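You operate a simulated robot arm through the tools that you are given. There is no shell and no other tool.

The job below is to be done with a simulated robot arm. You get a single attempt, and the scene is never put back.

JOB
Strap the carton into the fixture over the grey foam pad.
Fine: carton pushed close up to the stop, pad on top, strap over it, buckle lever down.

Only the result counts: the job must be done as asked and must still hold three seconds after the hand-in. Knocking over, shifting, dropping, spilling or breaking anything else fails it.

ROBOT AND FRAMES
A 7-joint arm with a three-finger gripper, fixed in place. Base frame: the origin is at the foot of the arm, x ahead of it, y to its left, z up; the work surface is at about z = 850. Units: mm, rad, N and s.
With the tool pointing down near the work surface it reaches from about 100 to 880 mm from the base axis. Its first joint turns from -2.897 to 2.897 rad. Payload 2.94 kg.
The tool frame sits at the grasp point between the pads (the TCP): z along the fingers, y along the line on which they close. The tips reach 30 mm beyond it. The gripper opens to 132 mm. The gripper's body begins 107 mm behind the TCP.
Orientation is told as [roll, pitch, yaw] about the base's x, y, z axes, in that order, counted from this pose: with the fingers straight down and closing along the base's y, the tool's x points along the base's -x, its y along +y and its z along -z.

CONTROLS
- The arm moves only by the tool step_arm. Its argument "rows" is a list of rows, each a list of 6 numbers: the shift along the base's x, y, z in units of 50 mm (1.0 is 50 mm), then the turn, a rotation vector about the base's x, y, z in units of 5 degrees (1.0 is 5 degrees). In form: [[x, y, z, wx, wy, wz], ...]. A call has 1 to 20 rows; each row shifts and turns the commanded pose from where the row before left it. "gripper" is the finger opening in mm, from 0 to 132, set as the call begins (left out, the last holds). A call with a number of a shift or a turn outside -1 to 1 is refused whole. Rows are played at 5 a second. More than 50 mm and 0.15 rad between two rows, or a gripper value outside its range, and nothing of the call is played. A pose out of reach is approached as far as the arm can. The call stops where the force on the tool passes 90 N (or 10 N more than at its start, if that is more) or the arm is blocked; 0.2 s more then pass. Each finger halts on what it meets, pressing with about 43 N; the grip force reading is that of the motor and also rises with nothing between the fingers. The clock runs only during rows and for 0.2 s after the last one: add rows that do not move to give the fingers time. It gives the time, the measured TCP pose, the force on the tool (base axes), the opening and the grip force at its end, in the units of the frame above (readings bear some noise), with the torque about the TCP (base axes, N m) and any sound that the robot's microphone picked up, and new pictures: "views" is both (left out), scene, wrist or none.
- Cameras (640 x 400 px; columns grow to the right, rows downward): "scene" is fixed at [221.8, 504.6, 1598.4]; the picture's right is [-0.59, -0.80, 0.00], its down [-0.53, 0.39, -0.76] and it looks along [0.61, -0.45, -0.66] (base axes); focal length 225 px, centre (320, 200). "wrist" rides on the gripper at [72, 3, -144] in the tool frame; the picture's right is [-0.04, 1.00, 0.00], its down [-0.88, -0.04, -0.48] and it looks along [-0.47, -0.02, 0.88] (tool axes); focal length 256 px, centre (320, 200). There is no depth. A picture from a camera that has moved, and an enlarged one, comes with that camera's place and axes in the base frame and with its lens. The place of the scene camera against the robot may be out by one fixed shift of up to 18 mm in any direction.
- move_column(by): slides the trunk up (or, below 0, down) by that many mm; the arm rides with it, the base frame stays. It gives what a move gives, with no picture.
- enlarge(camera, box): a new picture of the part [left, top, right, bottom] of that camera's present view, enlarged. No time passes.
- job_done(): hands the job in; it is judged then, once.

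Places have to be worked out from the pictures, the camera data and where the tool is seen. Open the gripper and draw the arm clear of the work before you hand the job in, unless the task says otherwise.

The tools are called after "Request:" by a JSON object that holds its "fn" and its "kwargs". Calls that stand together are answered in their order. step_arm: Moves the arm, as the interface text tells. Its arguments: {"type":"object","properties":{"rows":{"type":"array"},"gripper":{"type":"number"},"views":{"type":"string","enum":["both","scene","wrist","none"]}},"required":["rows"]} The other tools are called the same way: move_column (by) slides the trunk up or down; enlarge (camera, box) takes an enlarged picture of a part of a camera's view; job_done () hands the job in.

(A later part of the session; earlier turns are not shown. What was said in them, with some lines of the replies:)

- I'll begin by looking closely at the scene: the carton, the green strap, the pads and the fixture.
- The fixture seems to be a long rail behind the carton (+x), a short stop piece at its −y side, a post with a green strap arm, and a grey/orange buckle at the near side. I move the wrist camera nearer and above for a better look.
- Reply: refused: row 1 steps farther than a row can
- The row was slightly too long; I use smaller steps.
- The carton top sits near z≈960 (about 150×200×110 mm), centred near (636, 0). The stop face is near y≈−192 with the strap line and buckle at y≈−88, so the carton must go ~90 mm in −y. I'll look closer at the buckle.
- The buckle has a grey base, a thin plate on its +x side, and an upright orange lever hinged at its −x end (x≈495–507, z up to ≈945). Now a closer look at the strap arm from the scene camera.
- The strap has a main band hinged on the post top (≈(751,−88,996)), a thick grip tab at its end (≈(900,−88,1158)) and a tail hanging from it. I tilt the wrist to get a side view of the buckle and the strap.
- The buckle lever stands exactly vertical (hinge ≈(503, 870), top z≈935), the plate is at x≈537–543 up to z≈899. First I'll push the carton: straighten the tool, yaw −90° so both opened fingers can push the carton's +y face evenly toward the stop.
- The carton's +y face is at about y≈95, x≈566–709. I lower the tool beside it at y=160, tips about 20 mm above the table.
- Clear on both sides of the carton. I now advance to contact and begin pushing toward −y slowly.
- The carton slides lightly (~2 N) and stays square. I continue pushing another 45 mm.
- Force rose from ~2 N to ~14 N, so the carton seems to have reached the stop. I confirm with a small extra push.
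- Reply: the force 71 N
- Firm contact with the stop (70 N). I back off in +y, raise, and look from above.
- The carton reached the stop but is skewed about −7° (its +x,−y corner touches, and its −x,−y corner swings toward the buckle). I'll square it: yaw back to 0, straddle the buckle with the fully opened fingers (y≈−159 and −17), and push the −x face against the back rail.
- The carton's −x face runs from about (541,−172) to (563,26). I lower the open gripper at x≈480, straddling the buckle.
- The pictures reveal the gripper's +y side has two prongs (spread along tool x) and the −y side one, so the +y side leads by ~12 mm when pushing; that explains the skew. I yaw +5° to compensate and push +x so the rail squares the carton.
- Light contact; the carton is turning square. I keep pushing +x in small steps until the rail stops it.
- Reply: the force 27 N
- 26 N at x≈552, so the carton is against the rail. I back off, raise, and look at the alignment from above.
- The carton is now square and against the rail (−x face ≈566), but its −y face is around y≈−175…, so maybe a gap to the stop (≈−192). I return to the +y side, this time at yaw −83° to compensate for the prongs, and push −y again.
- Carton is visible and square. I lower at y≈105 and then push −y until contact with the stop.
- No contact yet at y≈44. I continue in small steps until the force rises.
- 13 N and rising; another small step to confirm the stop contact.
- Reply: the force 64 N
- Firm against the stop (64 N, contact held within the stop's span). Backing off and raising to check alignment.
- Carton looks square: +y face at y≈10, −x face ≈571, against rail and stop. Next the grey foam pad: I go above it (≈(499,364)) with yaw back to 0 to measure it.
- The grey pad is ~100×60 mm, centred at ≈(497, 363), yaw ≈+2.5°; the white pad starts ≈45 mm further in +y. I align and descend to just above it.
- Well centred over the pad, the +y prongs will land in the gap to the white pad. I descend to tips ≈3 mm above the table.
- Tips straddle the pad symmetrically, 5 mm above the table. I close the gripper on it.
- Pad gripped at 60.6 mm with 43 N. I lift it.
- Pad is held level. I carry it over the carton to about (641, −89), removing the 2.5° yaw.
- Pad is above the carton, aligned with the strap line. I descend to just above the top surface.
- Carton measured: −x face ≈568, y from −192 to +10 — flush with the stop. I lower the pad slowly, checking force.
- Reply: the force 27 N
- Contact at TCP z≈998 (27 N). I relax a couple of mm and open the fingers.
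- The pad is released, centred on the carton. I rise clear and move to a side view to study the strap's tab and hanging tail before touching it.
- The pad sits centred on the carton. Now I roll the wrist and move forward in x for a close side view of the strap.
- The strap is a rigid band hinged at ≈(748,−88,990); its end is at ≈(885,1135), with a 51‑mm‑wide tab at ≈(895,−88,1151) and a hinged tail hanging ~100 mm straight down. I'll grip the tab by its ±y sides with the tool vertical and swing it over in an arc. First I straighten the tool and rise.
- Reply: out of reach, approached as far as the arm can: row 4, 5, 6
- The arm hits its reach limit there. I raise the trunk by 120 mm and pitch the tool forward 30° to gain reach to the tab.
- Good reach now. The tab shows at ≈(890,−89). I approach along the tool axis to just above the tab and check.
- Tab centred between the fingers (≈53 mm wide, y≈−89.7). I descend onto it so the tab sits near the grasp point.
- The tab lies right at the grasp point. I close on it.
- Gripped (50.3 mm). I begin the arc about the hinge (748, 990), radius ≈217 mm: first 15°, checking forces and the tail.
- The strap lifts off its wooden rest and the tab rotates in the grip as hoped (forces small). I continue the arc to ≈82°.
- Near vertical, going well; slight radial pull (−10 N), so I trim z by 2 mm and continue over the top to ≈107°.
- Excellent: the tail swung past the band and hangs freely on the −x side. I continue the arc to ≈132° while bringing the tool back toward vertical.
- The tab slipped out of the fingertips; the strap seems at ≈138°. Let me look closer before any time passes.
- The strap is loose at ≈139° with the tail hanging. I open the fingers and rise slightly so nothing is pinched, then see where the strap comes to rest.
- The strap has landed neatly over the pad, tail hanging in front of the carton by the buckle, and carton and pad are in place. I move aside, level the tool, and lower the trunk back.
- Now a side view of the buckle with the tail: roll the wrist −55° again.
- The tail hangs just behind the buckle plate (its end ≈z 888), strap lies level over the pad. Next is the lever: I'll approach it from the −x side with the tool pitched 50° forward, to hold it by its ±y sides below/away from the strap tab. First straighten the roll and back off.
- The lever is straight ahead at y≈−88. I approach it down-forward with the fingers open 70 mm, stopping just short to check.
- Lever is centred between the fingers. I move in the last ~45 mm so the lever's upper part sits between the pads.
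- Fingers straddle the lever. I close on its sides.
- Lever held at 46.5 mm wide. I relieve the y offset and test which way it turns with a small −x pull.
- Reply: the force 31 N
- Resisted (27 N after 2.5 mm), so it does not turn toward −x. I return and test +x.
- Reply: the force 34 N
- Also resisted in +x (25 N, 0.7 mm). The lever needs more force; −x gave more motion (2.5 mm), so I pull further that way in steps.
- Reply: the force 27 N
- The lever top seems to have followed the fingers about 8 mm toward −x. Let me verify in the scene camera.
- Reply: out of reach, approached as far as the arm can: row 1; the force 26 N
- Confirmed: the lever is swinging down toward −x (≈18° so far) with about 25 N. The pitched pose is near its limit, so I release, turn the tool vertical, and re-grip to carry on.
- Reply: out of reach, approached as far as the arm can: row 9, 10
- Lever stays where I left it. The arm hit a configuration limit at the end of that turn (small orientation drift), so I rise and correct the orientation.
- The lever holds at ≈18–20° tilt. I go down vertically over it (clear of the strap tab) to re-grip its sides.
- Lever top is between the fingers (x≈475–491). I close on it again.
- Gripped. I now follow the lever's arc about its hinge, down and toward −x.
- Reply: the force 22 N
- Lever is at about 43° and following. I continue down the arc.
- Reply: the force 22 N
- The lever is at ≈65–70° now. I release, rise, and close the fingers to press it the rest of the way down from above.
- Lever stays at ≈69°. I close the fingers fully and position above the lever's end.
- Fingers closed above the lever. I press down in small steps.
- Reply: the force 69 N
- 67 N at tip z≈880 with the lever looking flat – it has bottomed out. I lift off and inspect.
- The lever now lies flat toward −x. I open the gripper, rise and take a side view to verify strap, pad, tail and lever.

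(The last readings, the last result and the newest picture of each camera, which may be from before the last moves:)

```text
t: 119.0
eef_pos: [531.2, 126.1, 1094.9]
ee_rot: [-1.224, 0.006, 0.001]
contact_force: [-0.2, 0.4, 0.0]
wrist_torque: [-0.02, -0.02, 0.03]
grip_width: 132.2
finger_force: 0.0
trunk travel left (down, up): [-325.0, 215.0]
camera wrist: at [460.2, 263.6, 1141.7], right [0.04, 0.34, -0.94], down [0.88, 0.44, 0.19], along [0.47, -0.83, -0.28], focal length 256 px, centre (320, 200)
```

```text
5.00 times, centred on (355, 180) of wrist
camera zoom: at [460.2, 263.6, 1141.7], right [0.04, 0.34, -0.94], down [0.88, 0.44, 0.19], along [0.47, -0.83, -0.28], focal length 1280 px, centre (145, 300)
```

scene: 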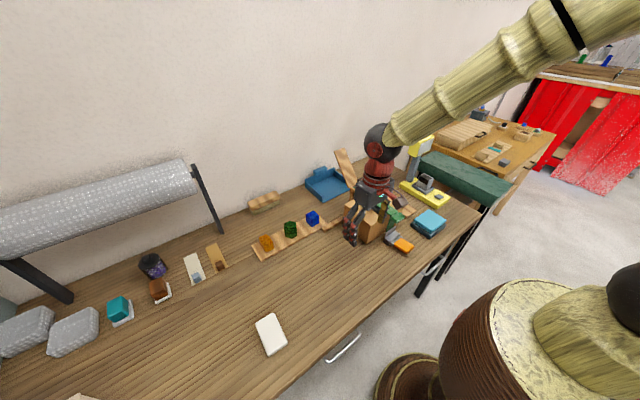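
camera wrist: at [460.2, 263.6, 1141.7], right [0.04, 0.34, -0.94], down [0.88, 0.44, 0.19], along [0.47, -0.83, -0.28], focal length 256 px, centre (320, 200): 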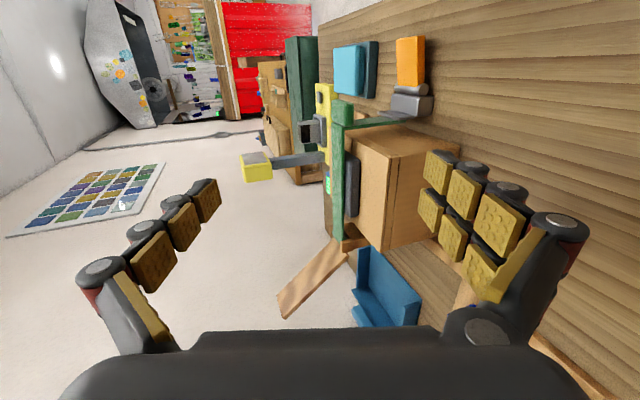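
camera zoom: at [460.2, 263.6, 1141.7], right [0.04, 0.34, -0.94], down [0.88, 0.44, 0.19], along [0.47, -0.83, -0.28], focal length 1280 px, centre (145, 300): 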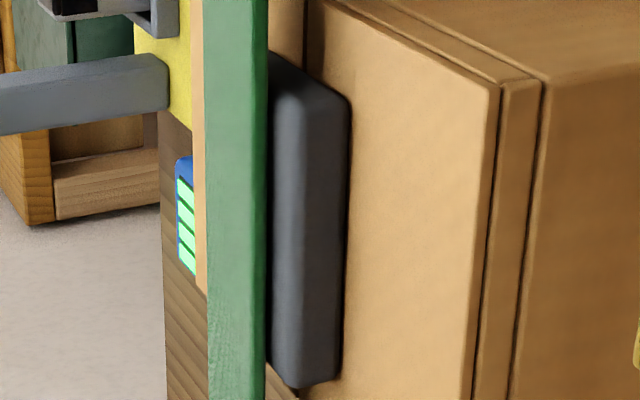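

Measured from both cameras, the lever is still about 10° above horizontal, so it may not be fully latched. I go back and press it down again more firmly near its end.

Request:
{"fn": "step_arm", "kwargs": {"rows": [[-0.1, -0.1, 0.05, 1, 0, 0], [-0.1, -0.1, 0.05, 1, 0, 0], [-0.1, -0.1, 0.05, 1, 0, 0], [-0.1, -0.1, 0.05, 1, 0, 0], [-0.1, -0.1, 0.05, 1, 0, 0], [-0.1, -0.1, 0.05, 1, 0, 0], [-0.1, -0.1, 0, 1, 0, 0], [-0.1, -0.1, 0, 1, 0, 0], [-0.1, -0.1, 0, 1, 0, 0], [-0.1, -0.1, 0, 1, 0, 0], [-0.1, -0.1, 0, 1, 0, 0], [-0.1, -0.1, 0, 1, 0, 0], [-0.1, -0.1, 0, 1, 0, 0], [-0.1, -0.1, 0, 1, 0, 0], [0, 0, 0, 0, 0, 0]], "gripper": 0, "views": "none"}}

Request:
{"fn": "step_arm", "kwargs": {"rows": [[0, -0.6, 0, 0, 0, 0], [0, -0.8, 0, 0, 0, 0], [0, -0.8, 0, 0, 0, 0], [0, -0.7, 0, 0, 0, 0], [0, 0, -0.6, 0, 0, 0], [0, 0, -0.6, 0, 0, 0], [0, 0, 0, 0, 0, 0]], "gripper": 0, "views": "both"}}

Request:
{"fn": "enlarge", "kwargs": {"camera": "wrist", "box": [220, 80, 420, 240]}}

```text
t: 122.2
eef_pos: [462.5, 56.0, 1109.8]
ee_rot: [0.001, 0.001, 0.006]
contact_force: [-0.4, -0.3, 0.1]
wrist_torque: [0.01, -0.01, -0.03]
grip_width: 0.0
finger_force: 28.7
trunk travel left (down, up): [-325.0, 215.0]
```

```text
t: 123.8
eef_pos: [464.8, -89.9, 1050.4]
ee_rot: [-0.003, 0.0, 0.006]
contact_force: [0.2, 1.0, -0.2]
wrist_torque: [0.01, 0.0, -0.01]
grip_width: 0.0
finger_force: 28.7
trunk travel left (down, up): [-325.0, 215.0]
camera wrist: at [392.1, -85.5, 1193.8], right [0.04, 1.0, 0.0], down [0.88, -0.03, 0.48], along [0.48, -0.02, -0.88], focal length 256 px, centre (320, 200)
```

scene: 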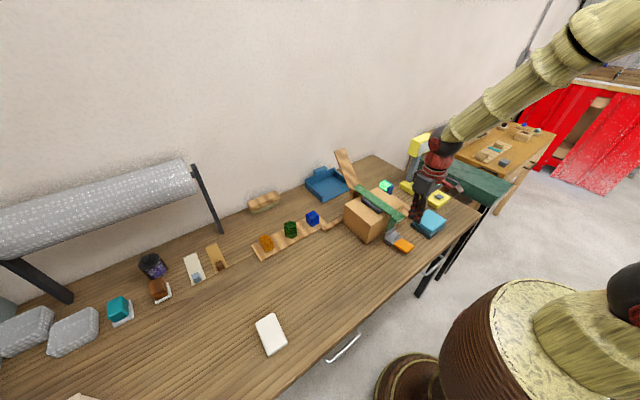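
wrist: 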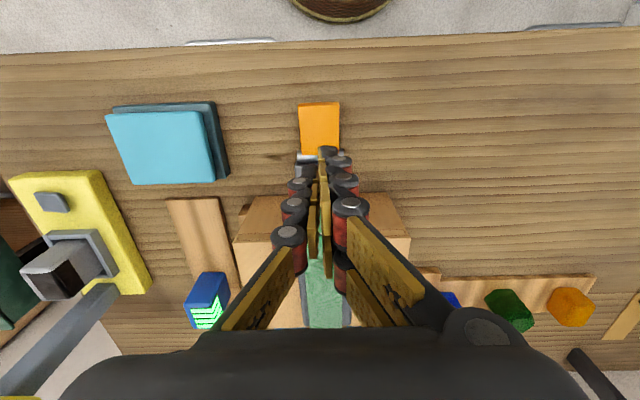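

```text
2.50 times, centred on (320, 160) of wrist
camera zoom: at [392.1, -85.5, 1193.8], right [0.04, 1.0, 0.0], down [0.88, -0.03, 0.48], along [0.48, -0.02, -0.88], focal length 640 px, centre (320, 300)
```

zoom: 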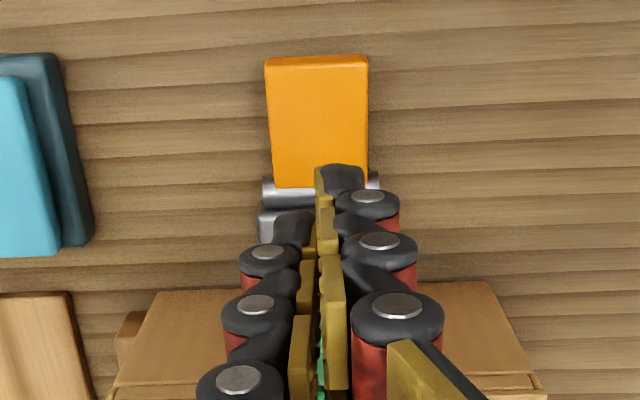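

I position over the lever's outer half and press down again in small steps, watching force and height.

Request:
{"fn": "step_arm", "kwargs": {"rows": [[-0.26, 0.03, -0.8, 0, 0, 0], [0, 0, -0.9, 0, 0, 0], [0, 0, -0.8, 0, 0, 0], [0, 0, -0.1, 0, 0, 0], [0, 0, 0, 0, 0, 0]], "views": "none"}}

Request:
{"fn": "step_arm", "kwargs": {"rows": [[0, 0, -0.08, 0, 0, 0], [0, 0, 0, 0, 0, 0]], "views": "none"}}

Request:
{"fn": "step_arm", "kwargs": {"rows": [[0, 0, -0.08, 0, 0, 0], [0, 0, 0, 0, 0, 0]], "views": "none"}}

```text
t: 125.0
eef_pos: [448.8, -87.3, 921.1]
ee_rot: [-0.001, -0.001, 0.006]
contact_force: [0.2, -0.2, 0.1]
wrist_torque: [0.02, -0.05, 0.0]
grip_width: 0.0
finger_force: 28.2
trunk travel left (down, up): [-325.0, 215.0]
```

```text
t: 125.6
eef_pos: [449.7, -86.5, 914.6]
ee_rot: [-0.002, 0.0, 0.004]
contact_force: [0.1, -0.2, -0.5]
wrist_torque: [-0.03, -0.01, 0.02]
grip_width: 0.1
finger_force: 28.4
trunk travel left (down, up): [-325.0, 215.0]
```

```text
t: 126.2
eef_pos: [450.0, -86.4, 911.8]
ee_rot: [-0.001, -0.003, 0.006]
contact_force: [-2.0, 1.5, 15.2]
wrist_torque: [0.14, 0.23, -0.03]
grip_width: 0.1
finger_force: 28.7
trunk travel left (down, up): [-325.0, 215.0]
```

Contact at z≈912 (15 N). I press further in steps.

Request:
{"fn": "step_arm", "kwargs": {"rows": [[0, 0, -0.06, 0, 0, 0], [0, 0, 0, 0, 0, 0]], "views": "none"}}

Request:
{"fn": "step_arm", "kwargs": {"rows": [[0, 0, -0.04, 0, 0, 0], [0, 0, 0, 0, 0, 0], [0, 0, 0, 0, 0, 0]], "views": "none"}}

```text
t: 126.8
eef_pos: [447.7, -87.1, 911.6]
ee_rot: [-0.001, -0.002, 0.006]
contact_force: [-5.7, 8.8, 41.8]
wrist_torque: [0.37, 0.7, -0.1]
grip_width: 0.0
finger_force: 28.8
trunk travel left (down, up): [-325.0, 215.0]
```

```text
t: 127.6
eef_pos: [448.4, -85.5, 909.6]
ee_rot: [-0.004, -0.005, 0.005]
contact_force: [-6.8, 8.1, 64.9]
wrist_torque: [0.36, 1.0, -0.08]
grip_width: 6.3
finger_force: 28.8
trunk travel left (down, up): [-325.0, 215.0]
```

The lever is at its hard stop (z barely moves between 15 N and 65 N), so it is fully down. I lift off, open the gripper and look at the carton/stop contact from above the stop.

Request:
{"fn": "step_arm", "kwargs": {"rows": [[0, 0, 0.3, 0, 0, 0], [-0.2, 0, 0.8, 0, 0, 0], [0, 0, 0.9, 0, 0, 0], [0, 0, 0.9, 0, 0, 0], [0, 0, 0.9, 0, 0, 0], [0, -0.5, 0.8, 0, 0, 0], [0.4, -0.8, 0.3, 0, 0, 0], [0.4, -0.8, 0, 0, 0, 0], [0.4, -0.4, 0, 0, 0, 0], [0, 0, 0, 0, 0, 0]], "gripper": 132, "views": "both"}}

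Request:
{"fn": "enlarge", "kwargs": {"camera": "wrist", "box": [240, 60, 460, 280]}}

Request:
{"fn": "enlarge", "kwargs": {"camera": "scene", "box": [320, 140, 450, 260]}}

```text
t: 129.8
eef_pos: [497.0, -210.0, 1153.7]
ee_rot: [-0.002, -0.001, 0.006]
contact_force: [-0.6, -0.5, 0.1]
wrist_torque: [-0.01, -0.04, -0.02]
grip_width: 132.0
finger_force: 0.1
trunk travel left (down, up): [-325.0, 215.0]
camera wrist: at [425.7, -207.3, 1297.5], right [0.04, 1.0, 0.0], down [0.88, -0.03, 0.48], along [0.47, -0.02, -0.88], focal length 256 px, centre (320, 200)
```

scene: 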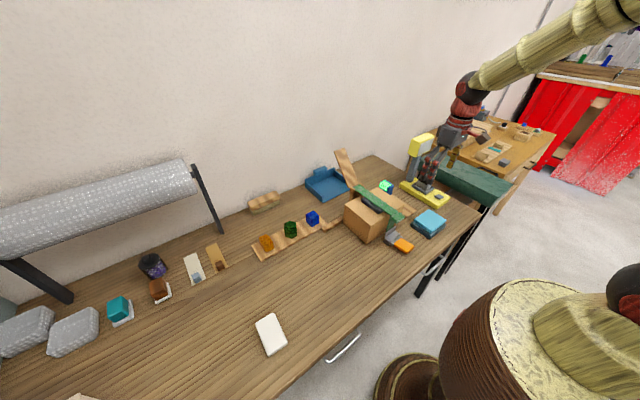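
wrist: 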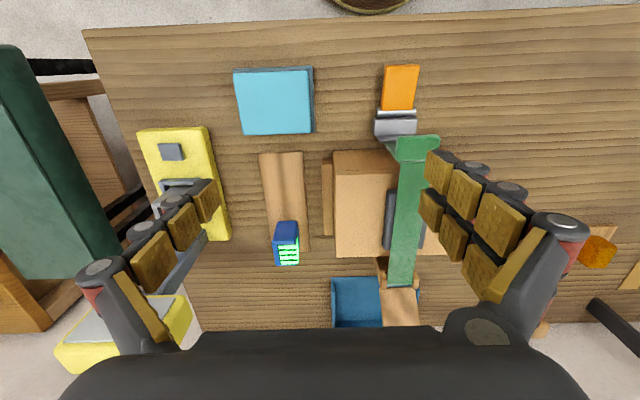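

```text
1.82 times, centred on (350, 170) of wrist
camera zoom: at [425.7, -207.3, 1297.5], right [0.04, 1.0, 0.0], down [0.88, -0.03, 0.48], along [0.47, -0.02, -0.88], focal length 465 px, centre (266, 254)
```

zoom: 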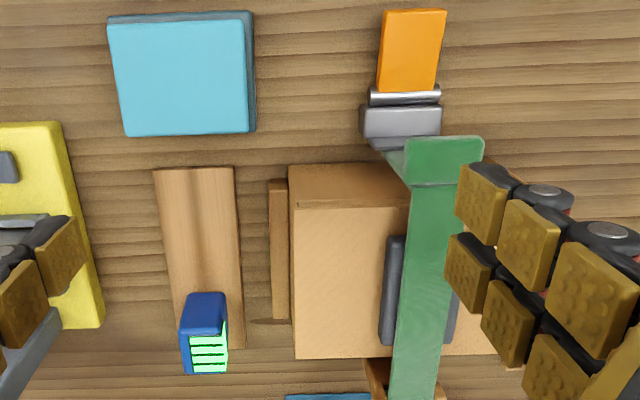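

```text
3.33 times, centred on (385, 200) of scene
camera zoom: at [221.8, 504.6, 1598.4], right [-0.59, -0.8, 0.0], down [-0.53, 0.39, -0.76], along [0.61, -0.45, -0.66], focal length 749 px, centre (103, 200)
```

zoom: 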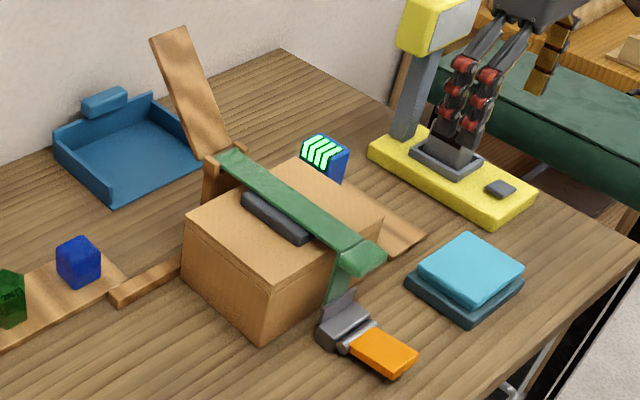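

Carton sits flush with the stop, the pad is under the strap, the lever is down, and nothing else was disturbed. I draw the arm clear up and back before handing in.

Request:
{"fn": "step_arm", "kwargs": {"rows": [[0, 0, 0.8, 0, 0, 0], [0, 0, 0.9, 0, 0, 0], [-0.4, 0.5, 0.6, 0, 0, 0], [-0.4, 0.8, 0.2, 0, 0, 0], [-0.3, 0.8, 0, 0, 0, 0], [0, 0.8, 0, 0, 0, 0], [0, 0, 0, 0, 0, 0], [0, 0, 0, 0, 0, 0]], "gripper": 132, "views": "both"}}

Request:
{"fn": "enlarge", "kwargs": {"camera": "scene", "box": [320, 140, 450, 260]}}

```text
t: 131.6
eef_pos: [445.5, -66.4, 1277.2]
ee_rot: [-0.001, 0.0, 0.006]
contact_force: [-0.1, -0.4, -0.2]
wrist_torque: [-0.02, 0.01, 0.0]
grip_width: 132.1
finger_force: 0.1
trunk travel left (down, up): [-325.0, 215.0]
camera wrist: at [372.7, -63.1, 1420.6], right [0.04, 1.0, 0.0], down [0.88, -0.03, 0.48], along [0.47, -0.02, -0.88], focal length 256 px, centre (320, 200)
```

scene: 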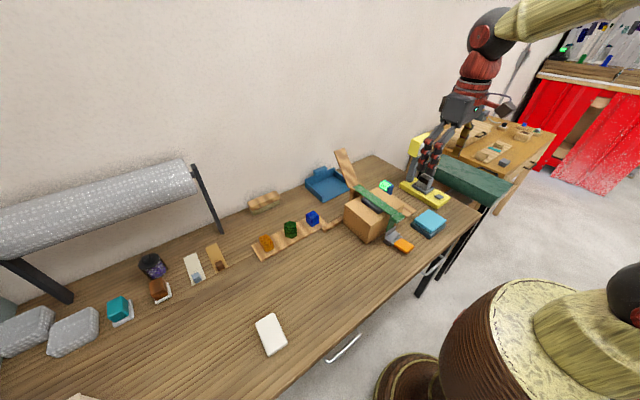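
wrist: 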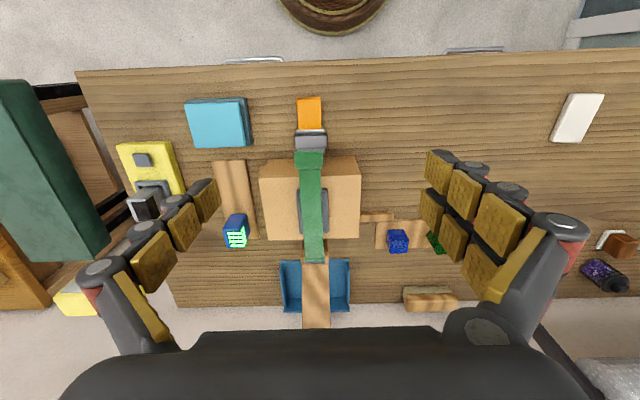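

```text
3.33 times, centred on (385, 200) of scene
camera zoom: at [221.8, 504.6, 1598.4], right [-0.59, -0.8, 0.0], down [-0.53, 0.39, -0.76], along [0.61, -0.45, -0.66], focal length 749 px, centre (103, 200)
```

zoom: 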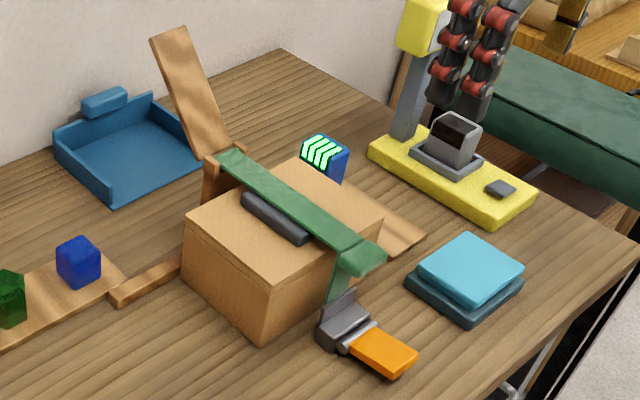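

The pictures show it all in place: carton against the stop and rail, grey pad on top, strap over it with the tail at the buckle, lever down. The arm is clear with the gripper open, so I hand in.

Request:
{"fn": "job_done", "kwargs": {}}

```text
The job is handed in.
```

I strapped the carton into the fixture over the grey foam pad and handed the job in. I don't have the result of the judging.

- **Carton:** it is pushed flush against the stop and the back rail. My first push left it about 7° skewed, so I squared it up and pushed it home again.
- **Pad:** it lies centred on top of the carton, under the strap line.
- **Strap:** it lies over the pad, with its tail hanging between the buckle plate and the carton. The strap's end tab slipped out of the fingers partway over, so the strap dropped the last stretch. The pad and carton did not shift.
- **Buckle lever:** it is folded outward, away from the carton. It is against a hard stop, still about 10° above horizontal, and pressing harder (up to about 65 N) barely moved it. I took that as fully down, but the microphone picked up no click.

The last pictures show everything else on the table where it was, and the arm is clear with the gripper open.
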